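You operate a simulated robot arm through the tools that you are given. There is no shell and no other tool. Be economical: measure what you need, move in short steps, check, and stop when the job is done.

You run a simulated robot arm. Do the job below in one go: nothing can be reset, and whatever is moved stays where it is left.

## Task
Mist the dried blue plate at P23 and mix it smooth again.
Fine: move it under the spray bottle's spout, one push, the bottle stays put; blue-banded paddle, rinsed in the dish at P24, put back. Leave other glass, plates, controls and the leaf drawing as they are.

It is judged by the outcome, as a careful person would: the job done as asked, and still so three seconds after it is handed in. It fails if anything else is knocked over, pushed out of place, dropped, spilled or broken.

## Robot
A 7-joint arm with a four-finger gripper, fixed in place. Base frame: the origin is at the foot of the arm, x ahead of it, y to its left, z up; the work surface is at about z = 967. Units: mm, degrees, N and s.
Its first joint turns from -69.0 to 172.0 degrees. Payload 3.67 kg.
The tool frame sits at the grasp point between the pads (the TCP): z along the fingers, y along the line on which they close. The tips reach 28 mm beyond it. The gripper opens to 112 mm. The gripper's body begins 73 mm behind the TCP.
Orientation is that of the tool frame in the base frame, as a unit quaternion [w, x, y, z]. With the fingers straight down and closing along the base's y, the tool's x points along the base's -x, its y along +y and its z along -z.

## Interface
- The arm moves only by the tool arm_command. Its argument "moves" is a list of rows, each an object of numbers (a shift or turn left out is 0, a gripper value left out holds the last): "ax", "ay", "az": the turn, a rotation vector about the tool's x, y, z in degrees; "tx", "ty", "tz": the shift along the tool's x, y, z in mm; "grip": the opening, from 0 (shut) to 1 (fully open). In form: [{"ax": .., "ay": .., "az": .., "tx": .., "ty": .., "tz": .., "grip": ..}, ...]. A call has 1 to 20 rows; each row shifts and turns the commanded pose from where the row before left it, along the tool's axes as they then stand. Rows are played at 5 a second. More than 50 mm and 8.6 degrees between two rows, or a gripper value outside its range, and nothing of the call is played. Where a pose cannot be reached the arm comes as near as it can. A force on the tool above 70 N (or 10 N above the force at the start of the call, whichever is more), or a blocked arm, ends the call early, and 0.2 s more pass. Each finger halts on what it meets, pressing with about 44 N; the grip force reading is that of the motor and also rises with nothing between the fingers. The clock runs only during rows and for 0.2 s after the last one: add rows that do not move to give the fingers time. It gives the time, the measured TCP pose, the force on the tool (base axes), the opening and the grip force at its end, in the units of the frame above (readings bear some noise), with the torque about the TCP (base axes, N m) and any sound that the robot's microphone picked up, and new pictures: "pictures" is both (left out), scene, wrist or none.
- Cameras (640 x 400 px; columns grow to the right, rows downward): "scene" is fixed at [400.5, -649.2, 1739.5]; the picture's right is [0.90, -0.45, 0.00], its down [-0.32, -0.64, -0.70] and it looks along [0.31, 0.62, -0.72] (base axes); focal length 214 px, centre (320, 200). "wrist" rides on the gripper at [60, -18, -104] in the tool frame; the picture's right is [0.29, 0.96, 0.00], its down [-0.80, 0.24, -0.55] and it looks along [-0.53, 0.16, 0.83] (tool axes); focal length 234 px, centre (320, 200). There is no depth. A picture from a camera that has moved, and an enlarged one, comes with that camera's place and axes in the base frame and with its lens.
- lift_body(by): slides the trunk up (or, below 0, down) by that many mm; the arm rides with it, the base frame stays. It gives what a move gives, with no picture.
- close_up(camera, box): a new picture of the part [left, top, right, bottom] of that camera's present view, enlarged. No time passes.
- finish_job(): hands the job in; it is judged then, once.

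Work in short steps. Places have to be worked out from the pictures, the camera data and where the tool is seen: move nearer, look again, correct. Check each grasp and each placing, and mend what went wrong. You have 120 turns and 200 pictures in all, those below and enlarged ones among them. Open the gripper and draw the arm clear of the work before you hand the job in, unless the task says otherwise; then end with one line.

The tools are called after "Emit:" by a JSON object that holds its "method" and its "body". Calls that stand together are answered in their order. arm_command: Moves the arm, as the interface text tells. Its arguments: {"type":"object","properties":{"moves":{"type":"array"},"pictures":{"type":"string","enum":["both","scene","wrist","none"]}},"required":["moves"]} The other tools are called the same way: lift_body (by) slides the trunk up or down; close_up (camera, box) takes an enlarged picture of a part of a camera's view; finish_job () hands the job in.

At the start:

```text
clock: 0.0
eef_pos: [743.0, -475.1, 1563.1]
tcp_rot: [0.0, 0.0, 1.0, 0.0]
force: [0.2, 0.0, 0.0]
wrist_torque: [-0.01, -0.01, -0.02]
width: 111.9
grip_force: 0.0
trunk travel left (down, up): [-600.0, 240.0]
```

scene: 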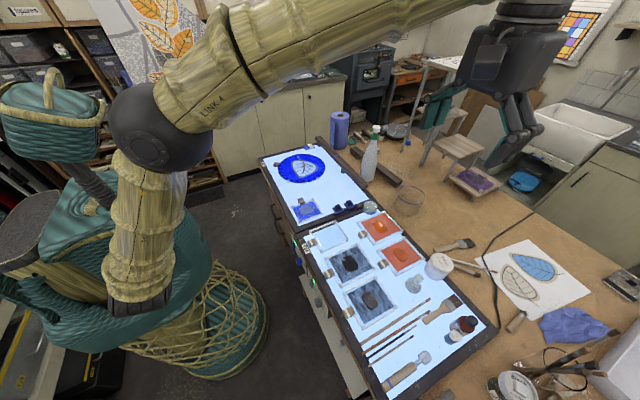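
wrist: 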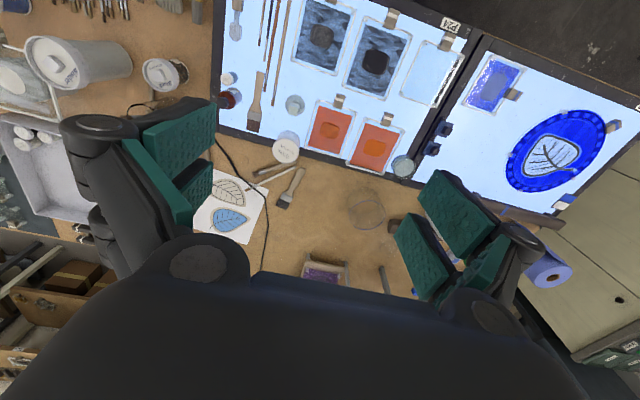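

The scene shows a light table with labelled plates, bottle, and brushes. I'll enlarge parts to identify P23, P24, the spray bottle and the paddle.

Emit:
{"method": "close_up", "body": {"camera": "scene", "box": [250, 100, 430, 220]}}

Emit:
{"method": "close_up", "body": {"camera": "scene", "box": [290, 200, 490, 325]}}

Emit:
{"method": "close_up", "body": {"camera": "scene", "box": [340, 280, 540, 400]}}

Emit:
{"method": "close_up", "body": {"camera": "wrist", "box": [400, 0, 640, 150]}}

Emit:
{"method": "close_up", "body": {"camera": "wrist", "box": [210, 0, 450, 150]}}

```text
3.33 times, centred on (340, 160) of scene
camera zoom: at [400.5, -649.2, 1739.5], right [0.9, -0.45, 0.0], down [-0.32, -0.64, -0.7], along [0.31, 0.62, -0.72], focal length 715 px, centre (253, 333)
```

zoom: 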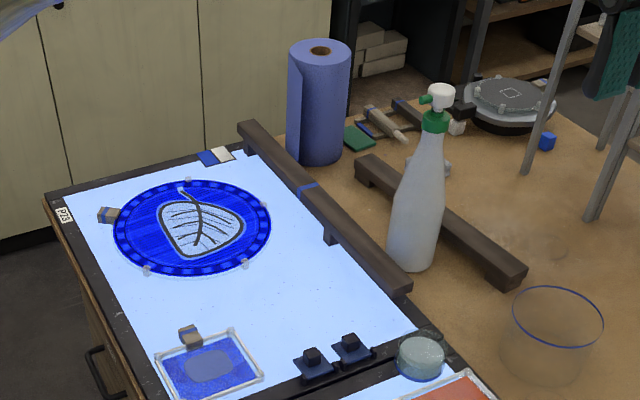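

```text
3.20 times, centred on (390, 262) of scene
camera zoom: at [400.5, -649.2, 1739.5], right [0.9, -0.45, 0.0], down [-0.32, -0.64, -0.7], along [0.31, 0.62, -0.72], focal length 686 px, centre (96, 0)
```

zoom: 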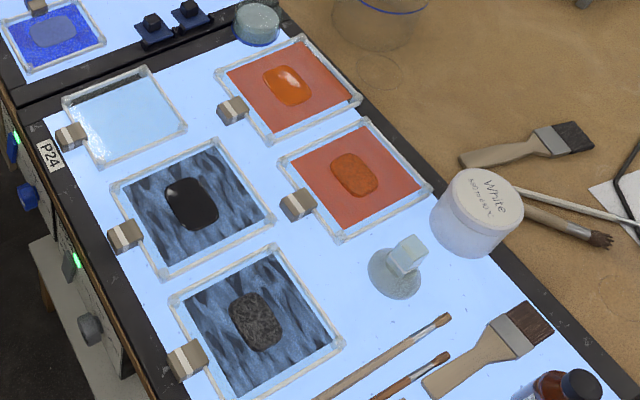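

```text
3.20 times, centred on (440, 340) of scene
camera zoom: at [400.5, -649.2, 1739.5], right [0.9, -0.45, 0.0], down [-0.32, -0.64, -0.7], along [0.31, 0.62, -0.72], focal length 686 px, centre (-64, -248)
```

zoom: 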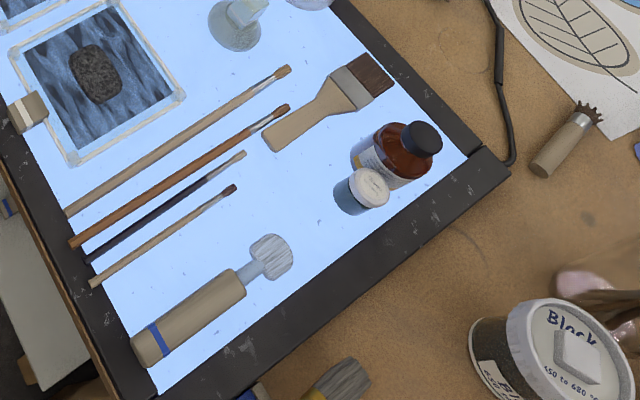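

```text
2.67 times, centred on (520, 75) of wrist
camera zoom: at [684.2, -492.2, 1666.4], right [-0.29, 0.96, 0.0], down [0.8, 0.24, 0.55], along [0.53, 0.16, -0.83], focal length 624 px, centre (-213, 533)
```

zoom: 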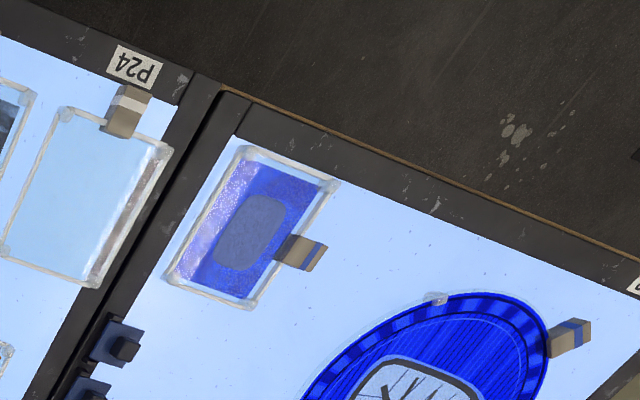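

```text
2.67 times, centred on (330, 75) of wrist
camera zoom: at [684.2, -492.2, 1666.4], right [-0.29, 0.96, 0.0], down [0.8, 0.24, 0.55], along [0.53, 0.16, -0.83], focal length 624 px, centre (293, 533)
```

zoom: 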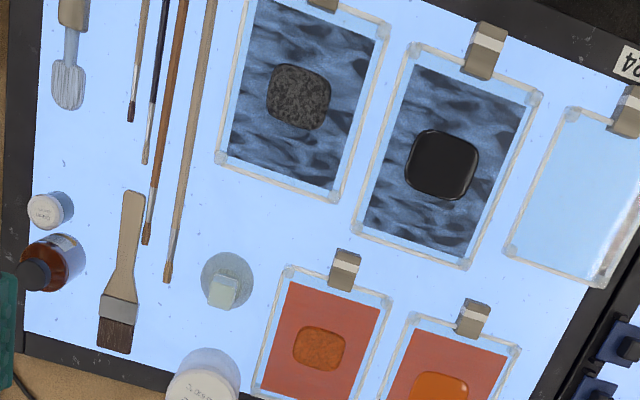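

Blue plate is near (641,-29), bottle near (1043,50), about 300 mm tall. I'll move the arm over the P23 area to see them closer.

Emit:
{"method": "arm_command", "body": {"moves": [{"ty": 40}, {"ty": 40}, {"ty": 40}, {"ty": 40}, {"ty": 40}, {"ty": 40}, {"ty": 40}, {"ty": 40}, {"ty": 40}, {"ty": 40}]}}

```text
clock: 2.2
eef_pos: [743.2, -71.1, 1561.2]
tcp_rot: [0.001, 0.0, 1.0, -0.001]
force: [-0.1, 0.2, 0.8]
wrist_torque: [-0.09, -0.01, -0.02]
width: 112.0
grip_force: 0.0
trunk travel left (down, up): [-600.0, 240.0]
camera wrist: at [684.4, -89.2, 1665.7], right [-0.29, 0.96, 0.0], down [0.8, 0.24, 0.55], along [0.53, 0.16, -0.83], focal length 234 px, centre (320, 200)
```

scene: 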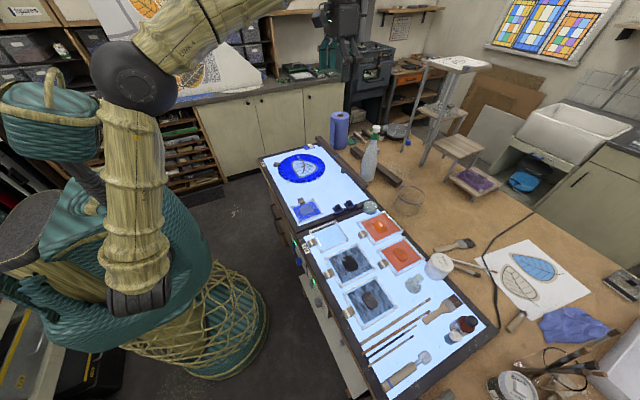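
wrist: 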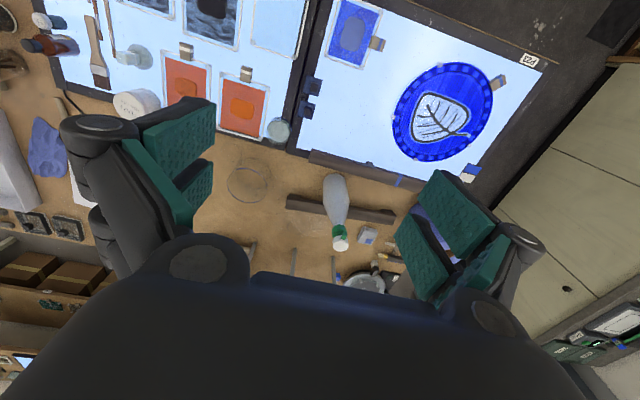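

Bottle and plate are visible now; enlarging.

Emit:
{"method": "close_up", "body": {"camera": "wrist", "box": [220, 110, 420, 290]}}

Emit:
{"method": "close_up", "body": {"camera": "scene", "box": [350, 110, 410, 190]}}

Emit:
{"method": "close_up", "body": {"camera": "scene", "box": [265, 180, 345, 240]}}

Emit:
{"method": "close_up", "body": {"camera": "wrist", "box": [240, 0, 560, 200]}}

```text
2.22 times, centred on (320, 200) of wrist
camera zoom: at [684.4, -89.2, 1665.7], right [-0.29, 0.96, 0.0], down [0.8, 0.24, 0.55], along [0.53, 0.16, -0.83], focal length 520 px, centre (320, 200)
```

zoom: 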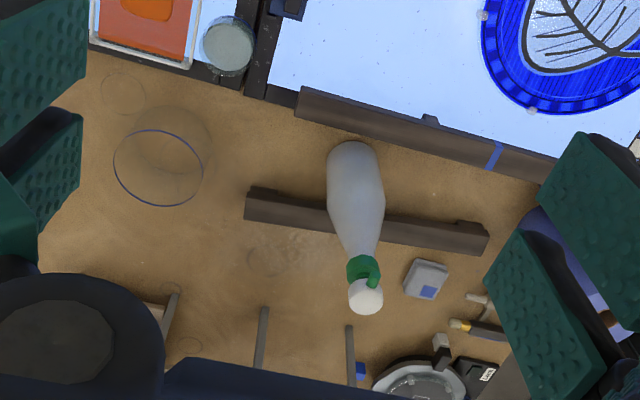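

```text
5.00 times, centred on (380, 150) of scene
camera zoom: at [400.5, -649.2, 1739.5], right [0.9, -0.45, 0.0], down [-0.32, -0.64, -0.7], along [0.31, 0.62, -0.72], focal length 1072 px, centre (20, 450)
```

zoom: 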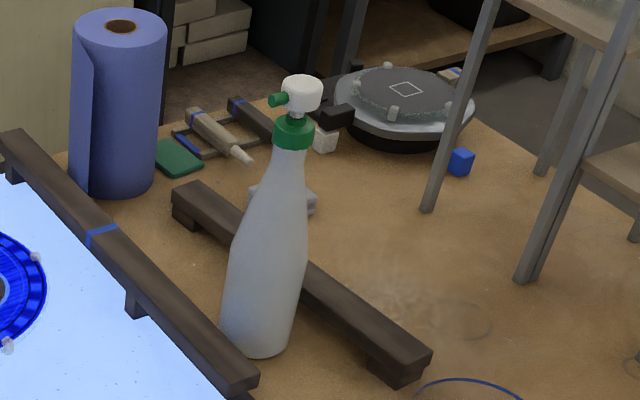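

```text
6.67 times, centred on (305, 210) of scene
camera zoom: at [400.5, -649.2, 1739.5], right [0.9, -0.45, 0.0], down [-0.32, -0.64, -0.7], along [0.31, 0.62, -0.72], focal length 1430 px, centre (420, 133)
```

zoom: 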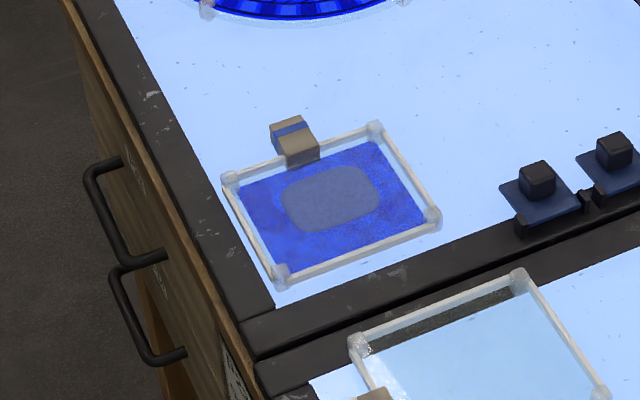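

```text
2.00 times, centred on (400, 100) of wrist
camera zoom: at [684.4, -89.2, 1665.7], right [-0.29, 0.96, 0.0], down [0.8, 0.24, 0.55], along [0.53, 0.16, -0.83], focal length 468 px, centre (160, 400)
```

zoom: 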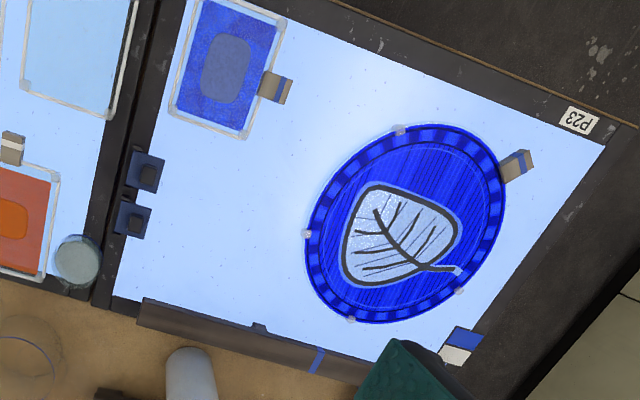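

The cap is near (1067,80,1241), spout facing about −x. I need to know rail, spout and clearance geometry, so I move closer and tilt the camera toward the bottle.

Emit:
{"method": "arm_command", "body": {"moves": [{"tx": -10, "ty": 18, "tz": 35}, {"tx": -10, "ty": 18, "tz": 35}, {"tx": -10, "ty": 18, "tz": 35}, {"tx": -10, "ty": 18, "tz": 35}, {"tx": -10, "ty": 18, "tz": 35}, {"tx": -10, "ty": 18, "tz": 35}, {"ay": -7.5}, {"ay": -7.5}, {"ay": -7.5}, {"ay": -7.5}, {}], "pictures": "both"}}

Emit:
{"method": "close_up", "body": {"camera": "wrist", "box": [180, 60, 500, 260]}}

```text
clock: 4.6
eef_pos: [808.2, 26.9, 1340.8]
tcp_rot: [0.249, 0.005, 0.968, 0.008]
force: [-0.6, 1.1, -0.2]
wrist_torque: [-0.03, -0.01, 0.01]
width: 111.9
grip_force: 0.0
trunk travel left (down, up): [-600.0, 240.0]
camera wrist: at [706.1, 8.8, 1403.7], right [-0.25, 0.96, -0.12], down [0.43, 0.22, 0.87], along [0.87, 0.16, -0.47], focal length 234 px, centre (320, 200)
```

scene: 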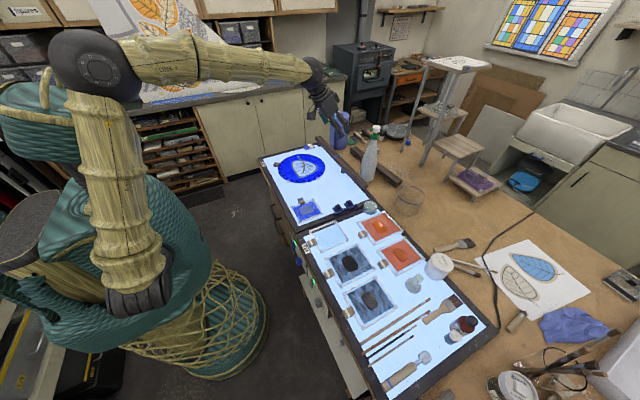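
wrist: 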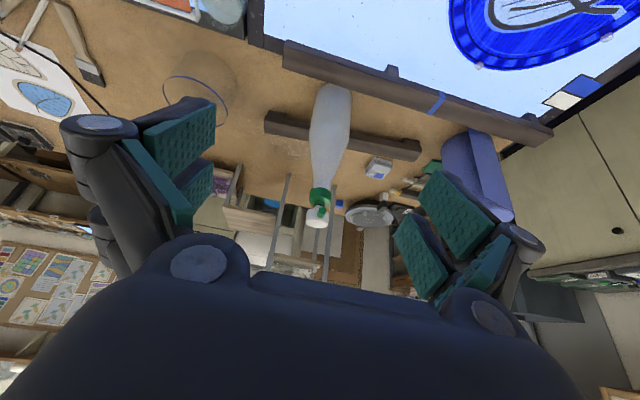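

```text
2.00 times, centred on (340, 160) of wrist
camera zoom: at [706.1, 8.8, 1403.7], right [-0.25, 0.96, -0.12], down [0.43, 0.22, 0.87], along [0.87, 0.16, -0.47], focal length 468 px, centre (280, 280)
```

zoom: 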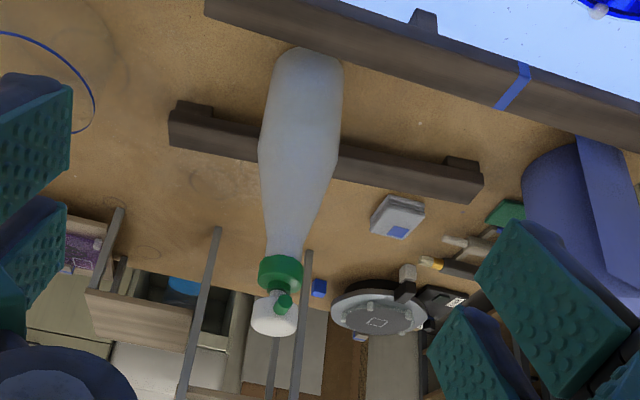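

The view is inverted, bottle standing behind a rail at the light table's edge. I enlarge the rail and spout to judge the free space.

Emit:
{"method": "close_up", "body": {"camera": "wrist", "box": [250, 20, 410, 120]}}

Emit:
{"method": "close_up", "body": {"camera": "wrist", "box": [290, 170, 354, 240]}}

Emit:
{"method": "close_up", "body": {"camera": "scene", "box": [340, 150, 420, 210]}}

```text
4.00 times, centred on (330, 70) of wrist
camera zoom: at [706.1, 8.8, 1403.7], right [-0.25, 0.96, -0.12], down [0.43, 0.22, 0.87], along [0.87, 0.16, -0.47], focal length 937 px, centre (280, 720)
```

zoom: 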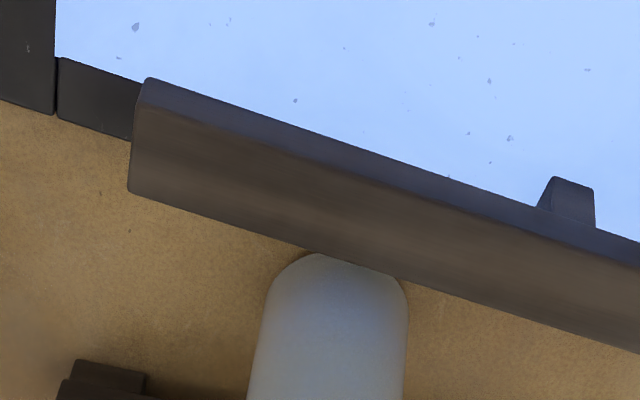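

```text
5.71 times, centred on (322, 205) of wrist
camera zoom: at [706.1, 8.8, 1403.7], right [-0.25, 0.96, -0.12], down [0.43, 0.22, 0.87], along [0.87, 0.16, -0.47], focal length 1338 px, centre (309, 171)
```

zoom: 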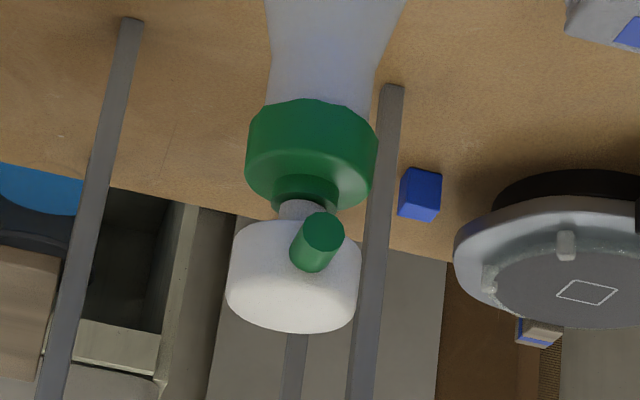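

```text
6.67 times, centred on (380, 180) of scene
camera zoom: at [400.5, -649.2, 1739.5], right [0.9, -0.45, 0.0], down [-0.32, -0.64, -0.7], along [0.31, 0.62, -0.72], focal length 1430 px, centre (-80, 333)
```

zoom: 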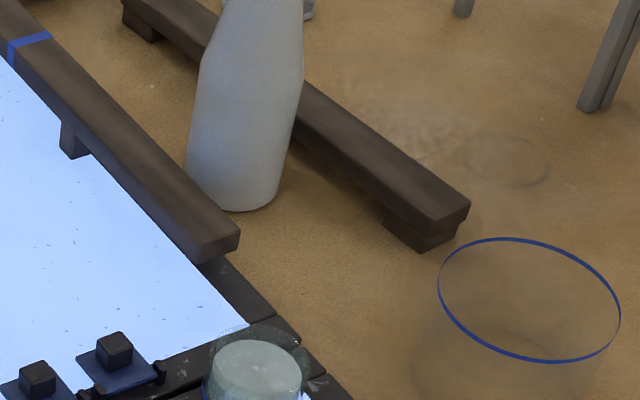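

The nozzle tip is about (1040,82,1238) pointing −x; the plate will fit on the P23 table just in front of the rail. Now I go over the blue plate, with the gripper yawed 90° to grip its handle block along x.

Emit:
{"method": "arm_command", "body": {"moves": [{"ay": 7.3}, {"ay": 7.3}, {"ay": 7.3}, {"ay": 7.0}, {"tx": 34, "ty": -17, "tz": 22}, {"tx": 34, "ty": -17, "tz": 22}, {"tx": 34, "ty": -17, "tz": 22}, {"tx": 34, "ty": -17, "tz": 22}, {"tx": 34, "ty": -17, "tz": 22}, {"az": -8.2}, {"az": -8.2}, {"az": -8.2}, {"az": -8.2}, {"az": -8.2}, {"az": -8.2}, {"az": -8.2}, {"az": -8.2}, {"az": -8.2}, {"az": -8.2}], "pictures": "wrist"}}

```text
clock: 8.6
eef_pos: [634.4, -51.1, 1239.4]
tcp_rot: [0.007, -0.657, 0.754, -0.007]
force: [0.1, -0.2, -1.1]
wrist_torque: [0.01, -0.02, 0.0]
width: 112.1
grip_force: 0.1
trunk travel left (down, up): [-600.0, 240.0]
camera wrist: at [643.9, -113.1, 1343.3], right [-0.99, -0.15, -0.02], down [-0.14, 0.82, 0.55], along [-0.07, 0.55, -0.83], focal length 234 px, centre (320, 200)
```

wrist: 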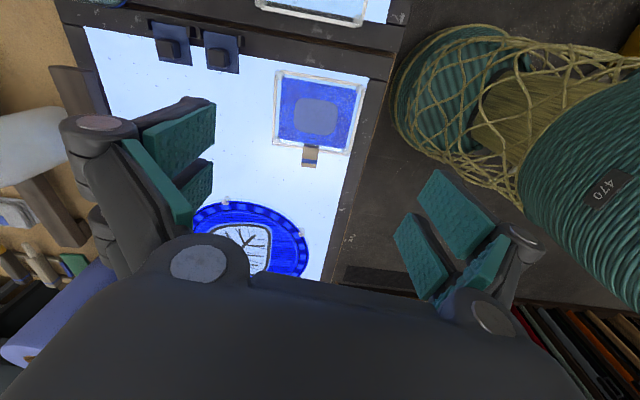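

Taking an enlarged look at plate and handle to triangulate.

Emit:
{"method": "close_up", "body": {"camera": "wrist", "box": [260, 60, 380, 180]}}

Emit:
{"method": "close_up", "body": {"camera": "scene", "box": [355, 190, 395, 220]}}

Emit:
{"method": "close_up", "body": {"camera": "scene", "box": [295, 210, 375, 270]}}

```text
3.33 times, centred on (320, 120) of wrist
camera zoom: at [643.9, -113.1, 1343.3], right [-0.99, -0.15, -0.02], down [-0.14, 0.82, 0.55], along [-0.07, 0.55, -0.83], focal length 781 px, centre (320, 467)
```

zoom: 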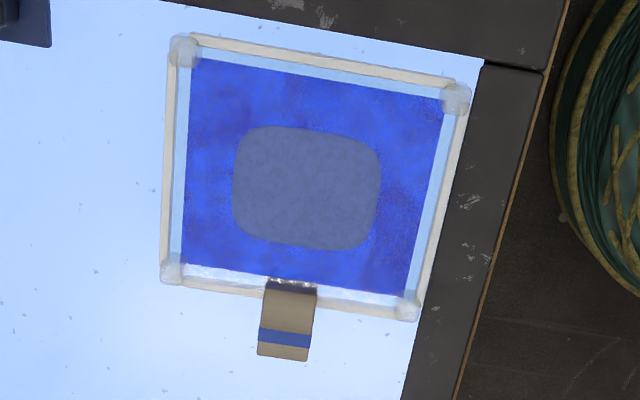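

```text
13.33 times, centred on (375, 205) of scene
camera zoom: at [400.5, -649.2, 1739.5], right [0.9, -0.45, 0.0], down [-0.32, -0.64, -0.7], along [0.31, 0.62, -0.72], focal length 2860 px, centre (-413, 133)
```

zoom: 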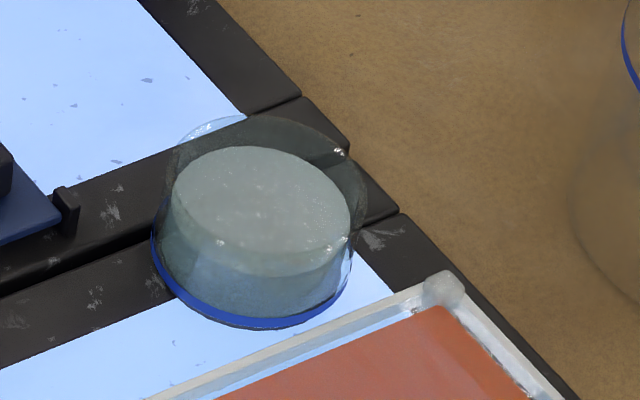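

```text
6.67 times, centred on (335, 240) of scene
camera zoom: at [400.5, -649.2, 1739.5], right [0.9, -0.45, 0.0], down [-0.32, -0.64, -0.7], along [0.31, 0.62, -0.72], focal length 1430 px, centre (220, -67)
```

zoom: 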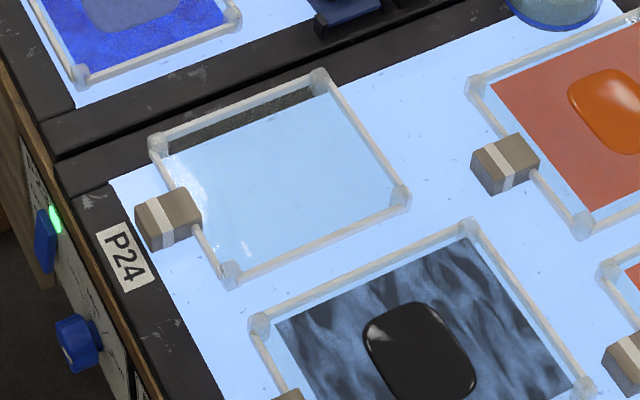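

The plate spans x 584–702, y −67–30, top z ≈ 975; handle block centred near (643.5,46). The round blue-ringed water dish at P24's corner is the rinse dish. I finish the yaw and hover above the handle.

Emit:
{"method": "arm_command", "body": {"moves": [{"az": -7.9}, {"tx": -34, "ty": -3}, {"tx": -34, "ty": -3}, {"tx": -33, "ty": -3}, {"tz": 40}, {"tz": 40}, {"tz": 40}, {"tz": 40}, {"grip": 0.7}, {}], "pictures": "both"}}

Emit:
{"method": "close_up", "body": {"camera": "scene", "box": [265, 160, 345, 240]}}

Emit:
{"method": "close_up", "body": {"camera": "wrist", "box": [200, 100, 440, 260]}}

```text
clock: 10.8
eef_pos: [648.0, 49.9, 1080.1]
tcp_rot: [0.007, -0.706, 0.708, -0.007]
force: [0.3, 0.3, 0.0]
wrist_torque: [0.0, 0.03, 0.01]
width: 78.7
grip_force: 0.0
trunk travel left (down, up): [-600.0, 240.0]
camera wrist: at [665.4, -10.4, 1183.5], right [-0.96, -0.29, -0.02], down [-0.25, 0.8, 0.55], along [-0.14, 0.53, -0.84], focal length 234 px, centre (320, 200)
```

scene: 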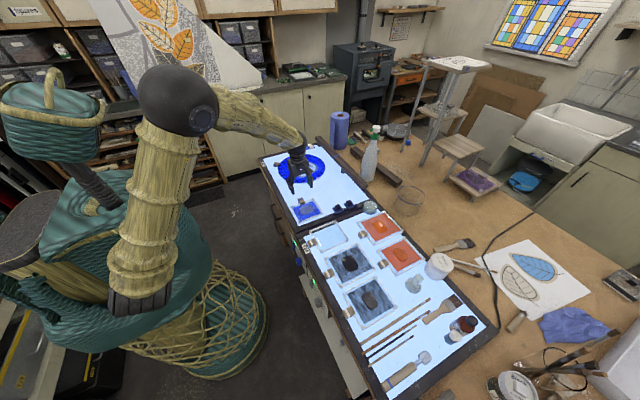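
wrist: 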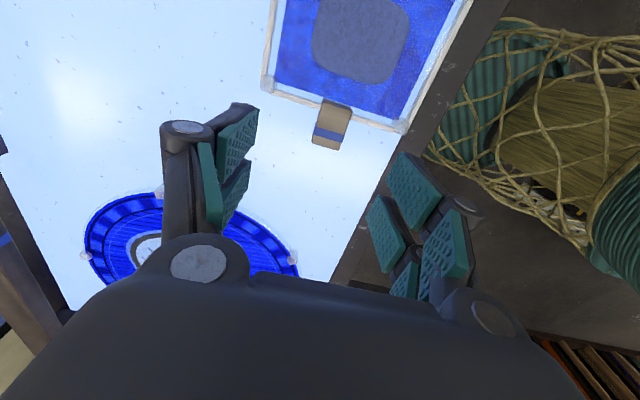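

```text
5.00 times, centred on (305, 200) of scene
camera zoom: at [400.5, -649.2, 1739.5], right [0.9, -0.45, 0.0], down [-0.32, -0.64, -0.7], along [0.31, 0.62, -0.72], focal length 1072 px, centre (395, 200)
```

zoom: 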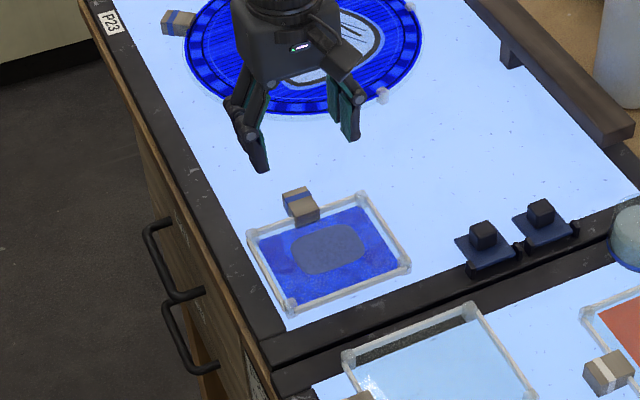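

```text
2.50 times, centred on (320, 180) of wrist
camera zoom: at [665.4, -10.4, 1183.5], right [-0.96, -0.29, -0.02], down [-0.25, 0.8, 0.55], along [-0.14, 0.53, -0.84], focal length 585 px, centre (320, 250)
```

zoom: 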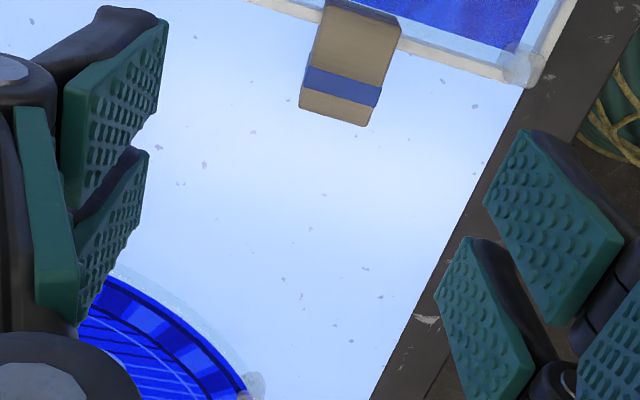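

Handle spans y 21–62, x centre 643.5. I correct x by 4.5 mm, descend to z≈1000 and look before closing.

Emit:
{"method": "arm_command", "body": {"moves": [{"ty": 4.5}, {"tz": 25}, {"tz": 25}, {"tz": 20}, {"tz": 10}, {}], "pictures": "wrist"}}

Emit:
{"method": "close_up", "body": {"camera": "scene", "box": [275, 170, 335, 220]}}

```text
clock: 12.2
eef_pos: [645.0, 51.4, 1003.0]
tcp_rot: [0.01, -0.707, 0.707, -0.008]
force: [14.4, -2.4, 36.6]
wrist_torque: [-0.79, -1.99, 0.21]
width: 85.9
grip_force: 22.0
trunk travel left (down, up): [-600.0, 240.0]
camera wrist: at [662.1, -9.4, 1106.7], right [-0.96, -0.29, -0.02], down [-0.25, 0.8, 0.55], along [-0.14, 0.53, -0.84], focal length 234 px, centre (320, 200)
```

wrist: 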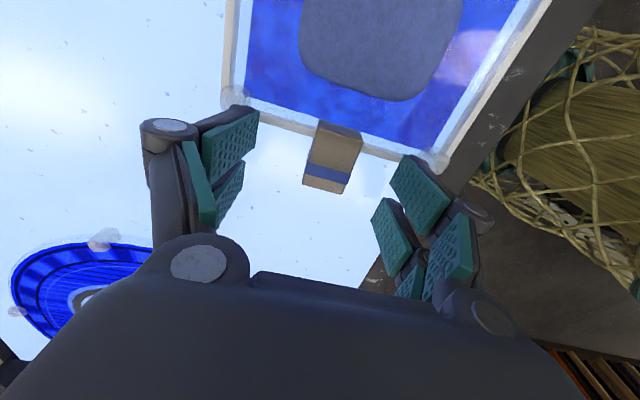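

```text
8.00 times, centred on (305, 195) of scene
camera zoom: at [400.5, -649.2, 1739.5], right [0.9, -0.45, 0.0], down [-0.32, -0.64, -0.7], along [0.31, 0.62, -0.72], focal length 1716 px, centre (440, 240)
```

zoom: 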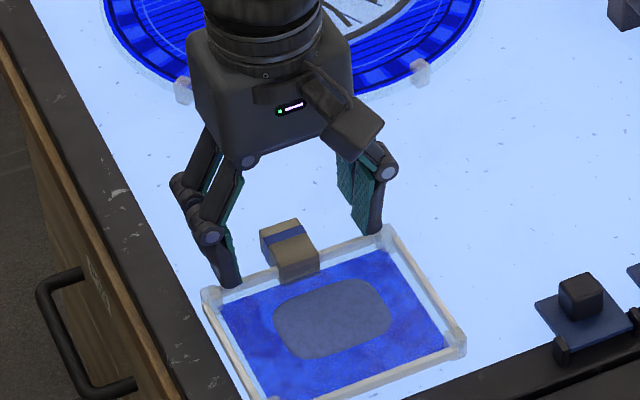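

Tips met something at TCP z 1003 (about 36 N), so the glass surface is near z 975. I back up 6 mm right away and look.

Emit:
{"method": "arm_command", "body": {"moves": [{"tz": -9}, {}], "pictures": "wrist"}}

Emit:
{"method": "close_up", "body": {"camera": "scene", "box": [275, 170, 335, 220]}}

Emit:
{"method": "close_up", "body": {"camera": "wrist", "box": [180, 60, 500, 260]}}

```text
clock: 12.8
eef_pos: [644.0, 50.3, 1008.1]
tcp_rot: [0.007, -0.706, 0.708, -0.006]
force: [-0.1, 0.6, -0.5]
wrist_torque: [0.03, 0.02, -0.02]
width: 78.4
grip_force: 0.0
trunk travel left (down, up): [-600.0, 240.0]
camera wrist: at [661.3, -9.6, 1111.8], right [-0.96, -0.29, -0.02], down [-0.25, 0.8, 0.55], along [-0.14, 0.53, -0.84], focal length 234 px, centre (320, 200)
```

wrist: 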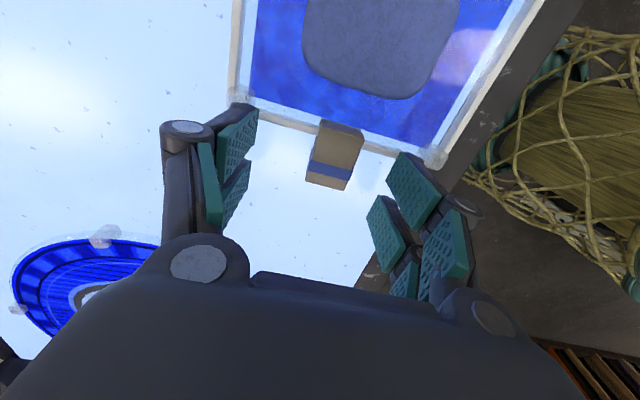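

```text
8.00 times, centred on (305, 195) of scene
camera zoom: at [400.5, -649.2, 1739.5], right [0.9, -0.45, 0.0], down [-0.32, -0.64, -0.7], along [0.31, 0.62, -0.72], focal length 1716 px, centre (440, 240)
```

zoom: 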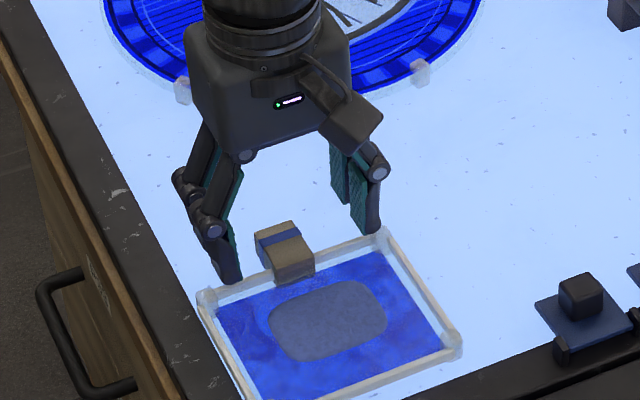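

```text
2.00 times, centred on (340, 160) of wrist
camera zoom: at [661.3, -9.6, 1111.8], right [-0.96, -0.29, -0.02], down [-0.25, 0.8, 0.55], along [-0.14, 0.53, -0.84], focal length 468 px, centre (280, 280)
```

zoom: 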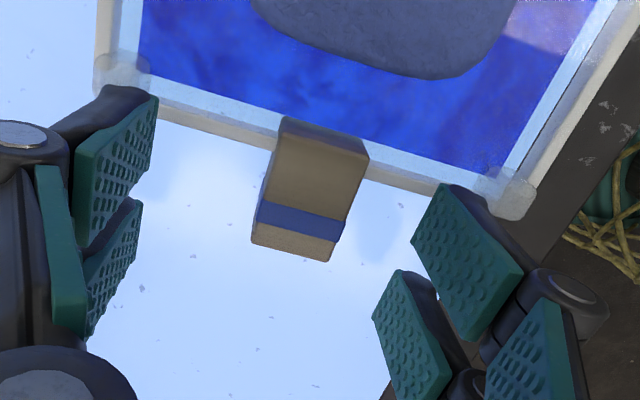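

The tips grazed the plate's rim and shifted it ~3 mm; nothing harmed. I shift 8 mm further +y off the rim, lower slightly, and close on the handle.

Emit:
{"method": "arm_command", "body": {"moves": [{"tx": -8, "ty": 2}, {}, {"tz": 4, "grip": 0.45}, {"grip": 0.3}, {"grip": 0.15}, {"grip": 0.1}, {}], "pictures": "wrist"}}

Emit:
{"method": "close_up", "body": {"camera": "scene", "box": [275, 170, 335, 220]}}

Emit:
{"method": "close_up", "body": {"camera": "wrist", "box": [180, 60, 500, 260]}}

```text
clock: 14.4
eef_pos: [643.2, 59.1, 1005.0]
tcp_rot: [0.007, -0.707, 0.707, -0.007]
force: [-0.6, -0.5, 1.1]
wrist_torque: [-0.18, 0.09, -0.1]
width: 25.5
grip_force: 44.2
trunk travel left (down, up): [-600.0, 240.0]
camera wrist: at [659.6, -1.8, 1108.7], right [-0.96, -0.29, -0.02], down [-0.25, 0.8, 0.55], along [-0.14, 0.53, -0.84], focal length 234 px, centre (320, 200)
```

wrist: 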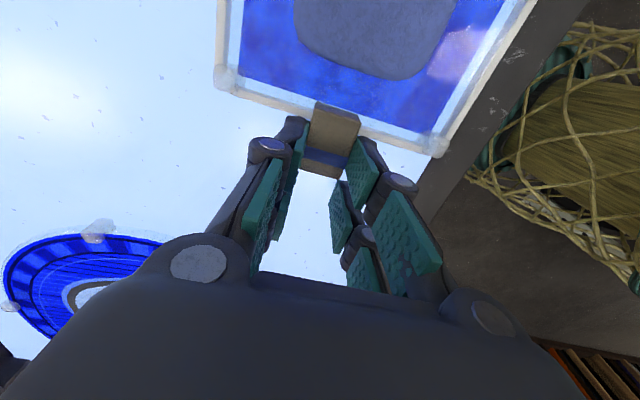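

```text
8.00 times, centred on (305, 195) of scene
camera zoom: at [400.5, -649.2, 1739.5], right [0.9, -0.45, 0.0], down [-0.32, -0.64, -0.7], along [0.31, 0.62, -0.72], focal length 1716 px, centre (440, 240)
```

zoom: 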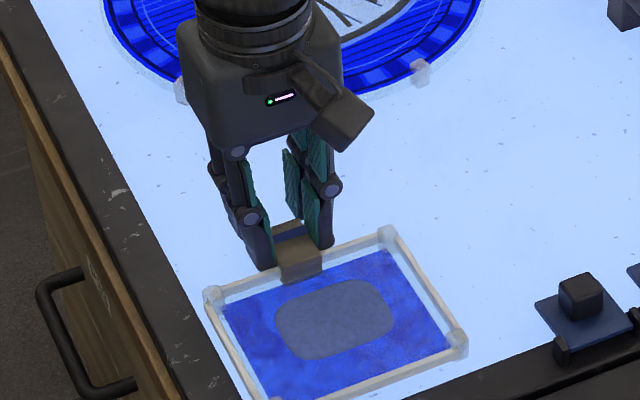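

```text
2.00 times, centred on (340, 160) of wrist
camera zoom: at [659.6, -1.8, 1108.7], right [-0.96, -0.29, -0.02], down [-0.25, 0.8, 0.55], along [-0.14, 0.53, -0.84], focal length 468 px, centre (280, 280)
```

zoom: 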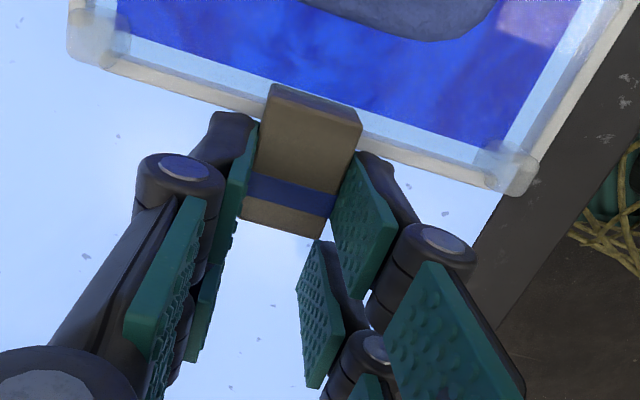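

Handle is gripped (width 25.5 mm, 44 N). I lift 12 mm to see whether the plate comes level.

Emit:
{"method": "arm_command", "body": {"moves": [{"grip": 0}, {"tz": -6}, {"tz": -6}, {}], "pictures": "wrist"}}

Emit:
{"method": "close_up", "body": {"camera": "scene", "box": [275, 170, 335, 220]}}

```text
clock: 15.4
eef_pos: [642.6, 59.3, 1017.0]
tcp_rot: [0.006, -0.706, 0.708, -0.007]
force: [0.3, -0.5, -1.5]
wrist_torque: [0.1, -0.01, 0.01]
width: 25.8
grip_force: 43.6
trunk travel left (down, up): [-600.0, 240.0]
camera wrist: at [659.1, -1.6, 1120.7], right [-0.96, -0.29, -0.02], down [-0.25, 0.8, 0.55], along [-0.14, 0.53, -0.84], focal length 234 px, centre (320, 200)
```

wrist: 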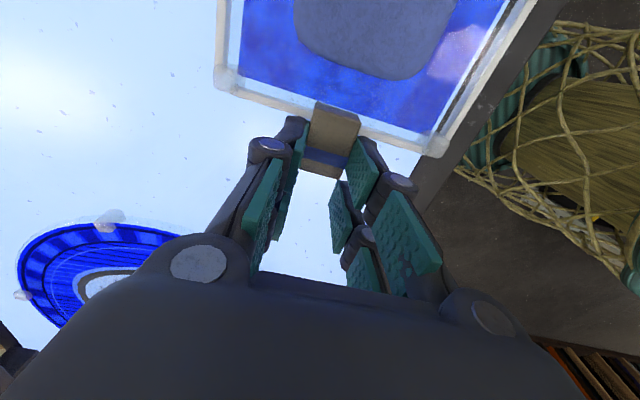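

```text
8.00 times, centred on (305, 195) of scene
camera zoom: at [400.5, -649.2, 1739.5], right [0.9, -0.45, 0.0], down [-0.32, -0.64, -0.7], along [0.31, 0.62, -0.72], focal length 1716 px, centre (440, 240)
```

zoom: 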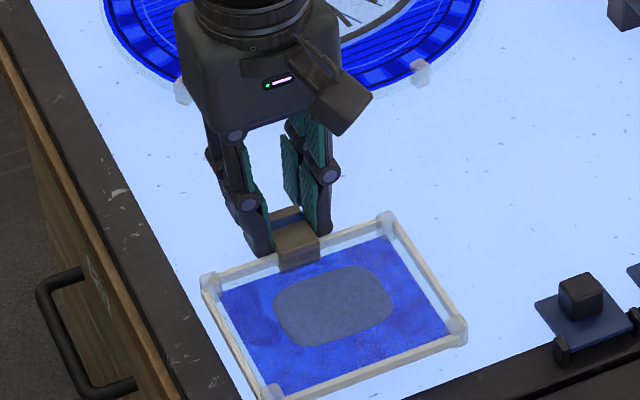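

The plate is firmly held and level. Before placing I check the spout's tilt closely.

Emit:
{"method": "close_up", "body": {"camera": "scene", "box": [366, 120, 390, 144]}}

```text
16.00 times, centred on (378, 132) of scene
camera zoom: at [400.5, -649.2, 1739.5], right [0.9, -0.45, 0.0], down [-0.32, -0.64, -0.7], along [0.31, 0.62, -0.72], focal length 3432 px, centre (-608, 1288)
```

zoom: 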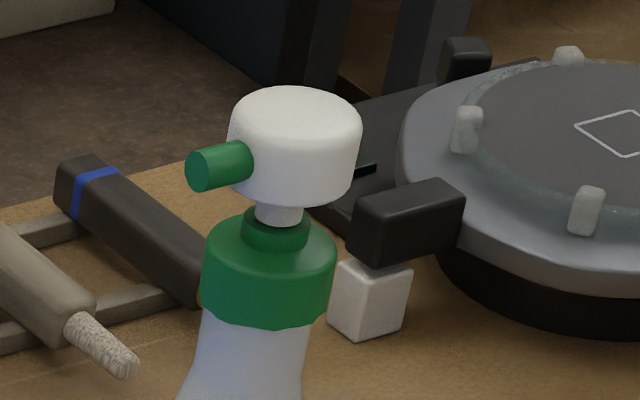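

The spout is level, pointing −x over the P23 table. I'll carry the plate, raised, to about (850, 78) centre, just before the rail, and look before lowering.

Emit:
{"method": "arm_command", "body": {"moves": [{"tz": -25}, {"tx": -14, "ty": -34}, {"tx": -16, "ty": -34}, {"tx": -16, "ty": -34}, {"tx": -16, "ty": -34}, {"tx": -16, "ty": -34}, {"tx": -16, "ty": -34}, {}], "pictures": "both"}}

Emit:
{"method": "close_up", "body": {"camera": "scene", "box": [300, 120, 420, 220]}}

Emit:
{"method": "close_up", "body": {"camera": "wrist", "box": [0, 0, 400, 250]}}

```text
clock: 17.2
eef_pos: [845.2, 151.8, 1046.3]
tcp_rot: [0.008, -0.707, 0.708, -0.007]
force: [0.1, -0.5, -0.1]
wrist_torque: [0.02, 0.01, -0.03]
width: 0.1
grip_force: 35.7
trunk travel left (down, up): [-600.0, 240.0]
camera wrist: at [862.6, 92.1, 1150.4], right [-0.96, -0.29, -0.02], down [-0.25, 0.8, 0.55], along [-0.14, 0.53, -0.84], focal length 234 px, centre (320, 200)
```

scene: 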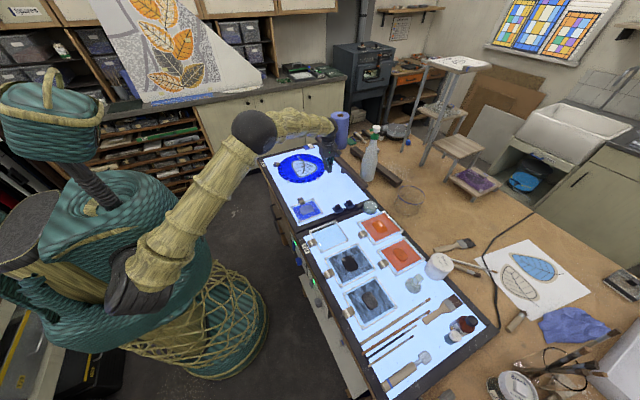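
wrist: 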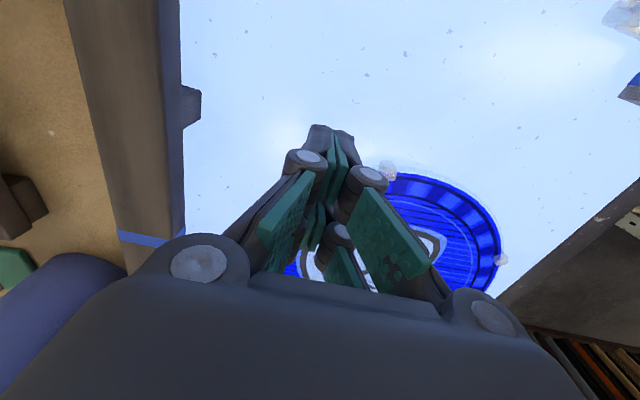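

```text
4.00 times, centred on (360, 170) of scene
camera zoom: at [400.5, -649.2, 1739.5], right [0.9, -0.45, 0.0], down [-0.32, -0.64, -0.7], along [0.31, 0.62, -0.72], focal length 858 px, centre (160, 320)
```

zoom: 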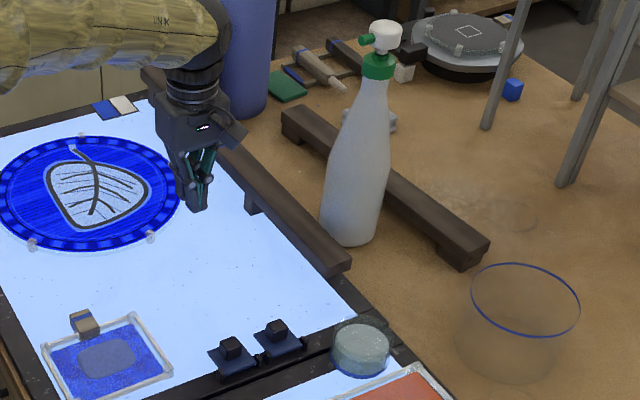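

```text
1.60 times, centred on (200, 125) of wrist
camera zoom: at [862.6, 92.1, 1150.4], right [-0.96, -0.29, -0.02], down [-0.25, 0.8, 0.55], along [-0.14, 0.53, -0.84], focal length 375 px, centre (512, 320)
```

zoom: 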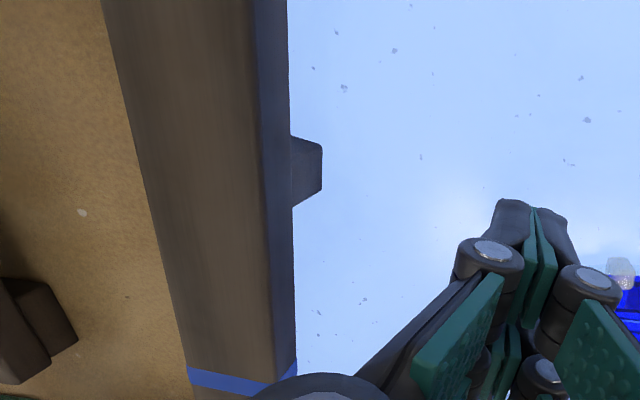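

The handle slipped out at the start of the carry and the plate sits back at about its old place. I look at it closely for damage and its pose.

Emit:
{"method": "close_up", "body": {"camera": "scene", "box": [275, 170, 347, 230]}}

```text
6.67 times, centred on (311, 200) of scene
camera zoom: at [400.5, -649.2, 1739.5], right [0.9, -0.45, 0.0], down [-0.32, -0.64, -0.7], along [0.31, 0.62, -0.72], focal length 1430 px, centre (380, 200)
```

zoom: 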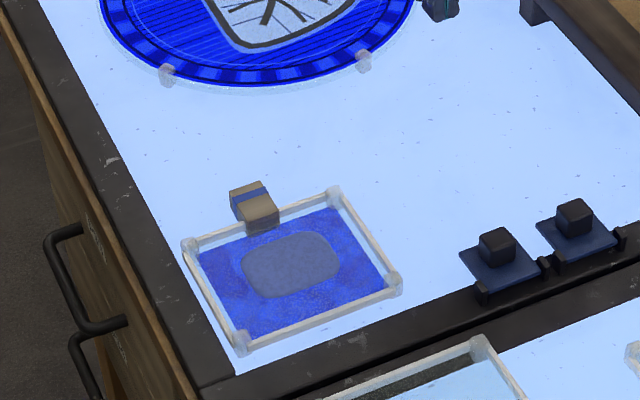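

Plate is intact and flat. I return, approach slightly nearer the rim and deeper, to get more of the handle between the pads.

Emit:
{"method": "arm_command", "body": {"moves": [{"tx": 16, "ty": 34}, {"tx": 16, "ty": 34}, {"tx": 16, "ty": 34}, {"tx": 16, "ty": 34}, {"tx": 16, "ty": 34}, {"tx": 14, "ty": 31.5, "grip": 0.5}, {}, {}, {"tz": 20}, {"tz": 14}, {}], "pictures": "wrist"}}

Emit:
{"method": "close_up", "body": {"camera": "wrist", "box": [180, 60, 500, 260]}}

Emit:
{"method": "close_up", "body": {"camera": "scene", "box": [285, 180, 325, 210]}}

```text
clock: 19.6
eef_pos: [645.3, 58.8, 1006.9]
tcp_rot: [0.007, -0.707, 0.707, -0.007]
force: [-0.2, 0.2, -0.2]
wrist_torque: [0.03, -0.01, 0.01]
width: 55.9
grip_force: 0.1
trunk travel left (down, up): [-600.0, 240.0]
camera wrist: at [662.0, -1.5, 1111.5], right [-0.96, -0.29, -0.02], down [-0.25, 0.8, 0.55], along [-0.14, 0.53, -0.84], focal length 234 px, centre (320, 200)
```

wrist: 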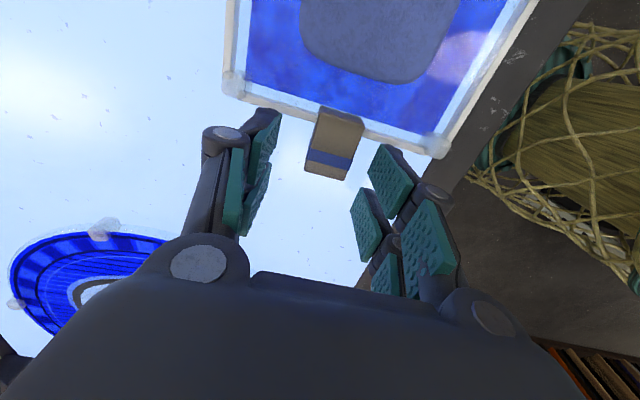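

```text
2.00 times, centred on (340, 160) of wrist
camera zoom: at [662.0, -1.5, 1111.5], right [-0.96, -0.29, -0.02], down [-0.25, 0.8, 0.55], along [-0.14, 0.53, -0.84], focal length 468 px, centre (280, 280)
```

zoom: 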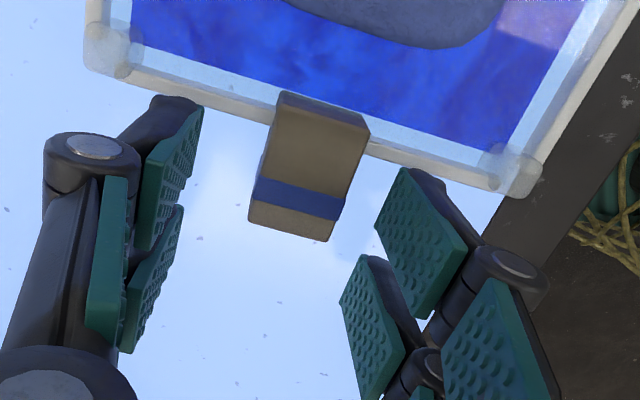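

```text
13.33 times, centred on (305, 195) of scene
camera zoom: at [400.5, -649.2, 1739.5], right [0.9, -0.45, 0.0], down [-0.32, -0.64, -0.7], along [0.31, 0.62, -0.72], focal length 2860 px, centre (520, 267)
```

zoom: 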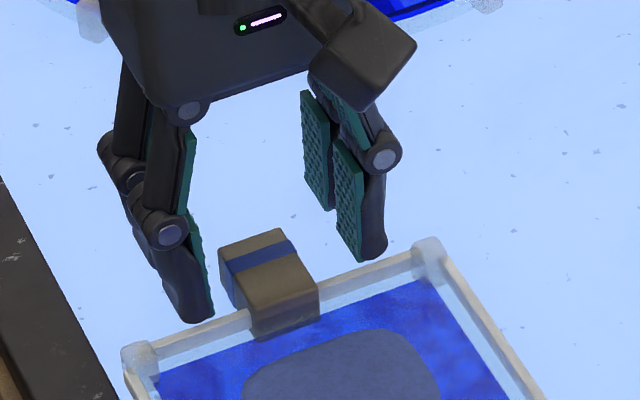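

Clear of the rim. I lower 7 mm in small steps and read the force before closing.

Emit:
{"method": "arm_command", "body": {"moves": [{"tz": 3}, {"tz": 2}, {"tz": 2}, {}], "pictures": "none"}}

```text
clock: 20.6
eef_pos: [644.0, 58.8, 1000.7]
tcp_rot: [0.007, -0.706, 0.708, -0.006]
force: [1.0, -0.3, 0.3]
wrist_torque: [0.02, -0.01, 0.02]
width: 56.0
grip_force: 0.1
trunk travel left (down, up): [-600.0, 240.0]
```

Emit:
{"method": "arm_command", "body": {"moves": [{"tz": 2}, {"tz": 2}, {}], "pictures": "none"}}

```text
clock: 21.4
eef_pos: [645.5, 57.9, 996.2]
tcp_rot: [0.007, -0.707, 0.707, -0.007]
force: [0.4, -1.0, -0.3]
wrist_torque: [0.02, -0.04, 0.0]
width: 55.9
grip_force: 0.1
trunk travel left (down, up): [-600.0, 240.0]
```

No contact down to z 996, so the glass is near 967 after all. Closing here gives a deep grip; then a careful slow lift.

Emit:
{"method": "arm_command", "body": {"moves": [{"grip": 0.4, "tz": -1}, {"grip": 0.25}, {"grip": 0.15}, {"grip": 0}, {}, {}], "pictures": "wrist"}}

Emit:
{"method": "arm_command", "body": {"moves": [{"tz": -3}, {"tz": -3}, {"tz": -4}, {}, {}, {}, {}], "pictures": "wrist"}}

Emit:
{"method": "close_up", "body": {"camera": "scene", "box": [285, 180, 325, 210]}}

```text
clock: 22.8
eef_pos: [644.7, 59.4, 998.6]
tcp_rot: [0.007, -0.706, 0.708, -0.007]
force: [0.4, 1.4, 2.7]
wrist_torque: [0.0, 0.19, -0.12]
width: 25.2
grip_force: 44.1
trunk travel left (down, up): [-600.0, 240.0]
camera wrist: at [662.2, -1.5, 1102.1], right [-0.96, -0.29, -0.02], down [-0.25, 0.8, 0.55], along [-0.14, 0.53, -0.84], focal length 234 px, centre (320, 200)
```

wrist: 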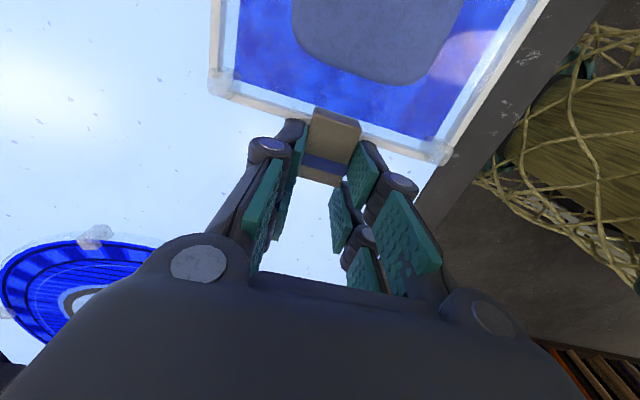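

```text
clock: 24.4
eef_pos: [645.6, 58.5, 1007.0]
tcp_rot: [0.007, -0.706, 0.708, -0.006]
force: [0.6, -0.3, -2.1]
wrist_torque: [0.12, 0.03, 0.01]
width: 25.2
grip_force: 44.1
trunk travel left (down, up): [-600.0, 240.0]
camera wrist: at [662.0, -1.5, 1111.5], right [-0.96, -0.29, -0.02], down [-0.25, 0.8, 0.55], along [-0.14, 0.53, -0.84], focal length 234 px, centre (320, 200)
```

wrist: 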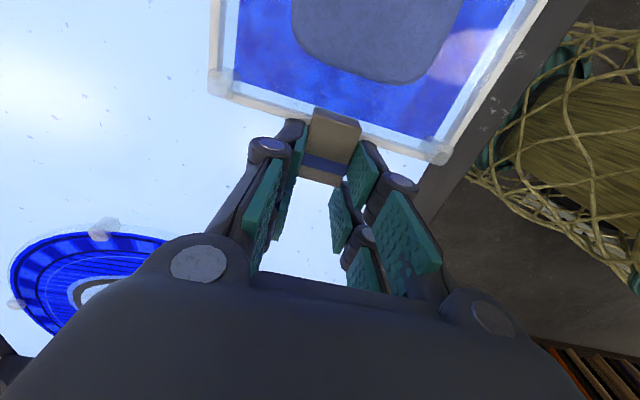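

```text
13.33 times, centred on (305, 195) of scene
camera zoom: at [400.5, -649.2, 1739.5], right [0.9, -0.45, 0.0], down [-0.32, -0.64, -0.7], along [0.31, 0.62, -0.72], focal length 2860 px, centre (520, 267)
```

zoom: 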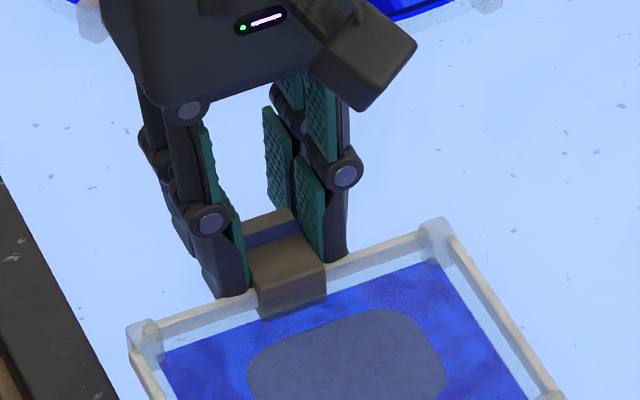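

Held firmly with a deeper grip. I carry slowly, low over the glass.

Emit:
{"method": "arm_command", "body": {"moves": [{"tx": -2, "ty": -3}, {"tx": -3, "ty": -6}, {"tx": -4, "ty": -9}, {"tx": -5, "ty": -11}, {"tx": -5, "ty": -11}, {"tx": -5, "ty": -11}, {"tx": -5, "ty": -11}, {"tx": -5, "ty": -11}, {"tx": -5, "ty": -11}, {"tx": -4, "ty": -9}, {"tx": -3, "ty": -6}, {"tx": -2, "ty": -3}], "pictures": "wrist"}}

```text
clock: 27.0
eef_pos: [746.6, 106.5, 1010.1]
tcp_rot: [0.006, -0.707, 0.708, -0.007]
force: [0.3, 0.1, -1.9]
wrist_torque: [0.1, -0.02, -0.01]
width: 25.4
grip_force: 44.2
trunk travel left (down, up): [-600.0, 240.0]
camera wrist: at [764.2, 46.0, 1113.5], right [-0.96, -0.29, -0.02], down [-0.25, 0.8, 0.55], along [-0.14, 0.53, -0.84], focal length 234 px, centre (320, 200)
```

wrist: 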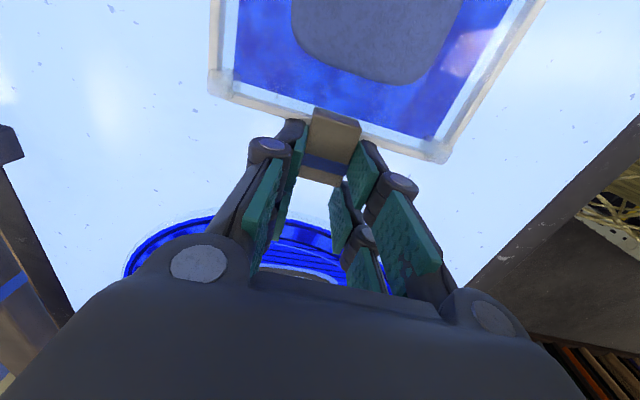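

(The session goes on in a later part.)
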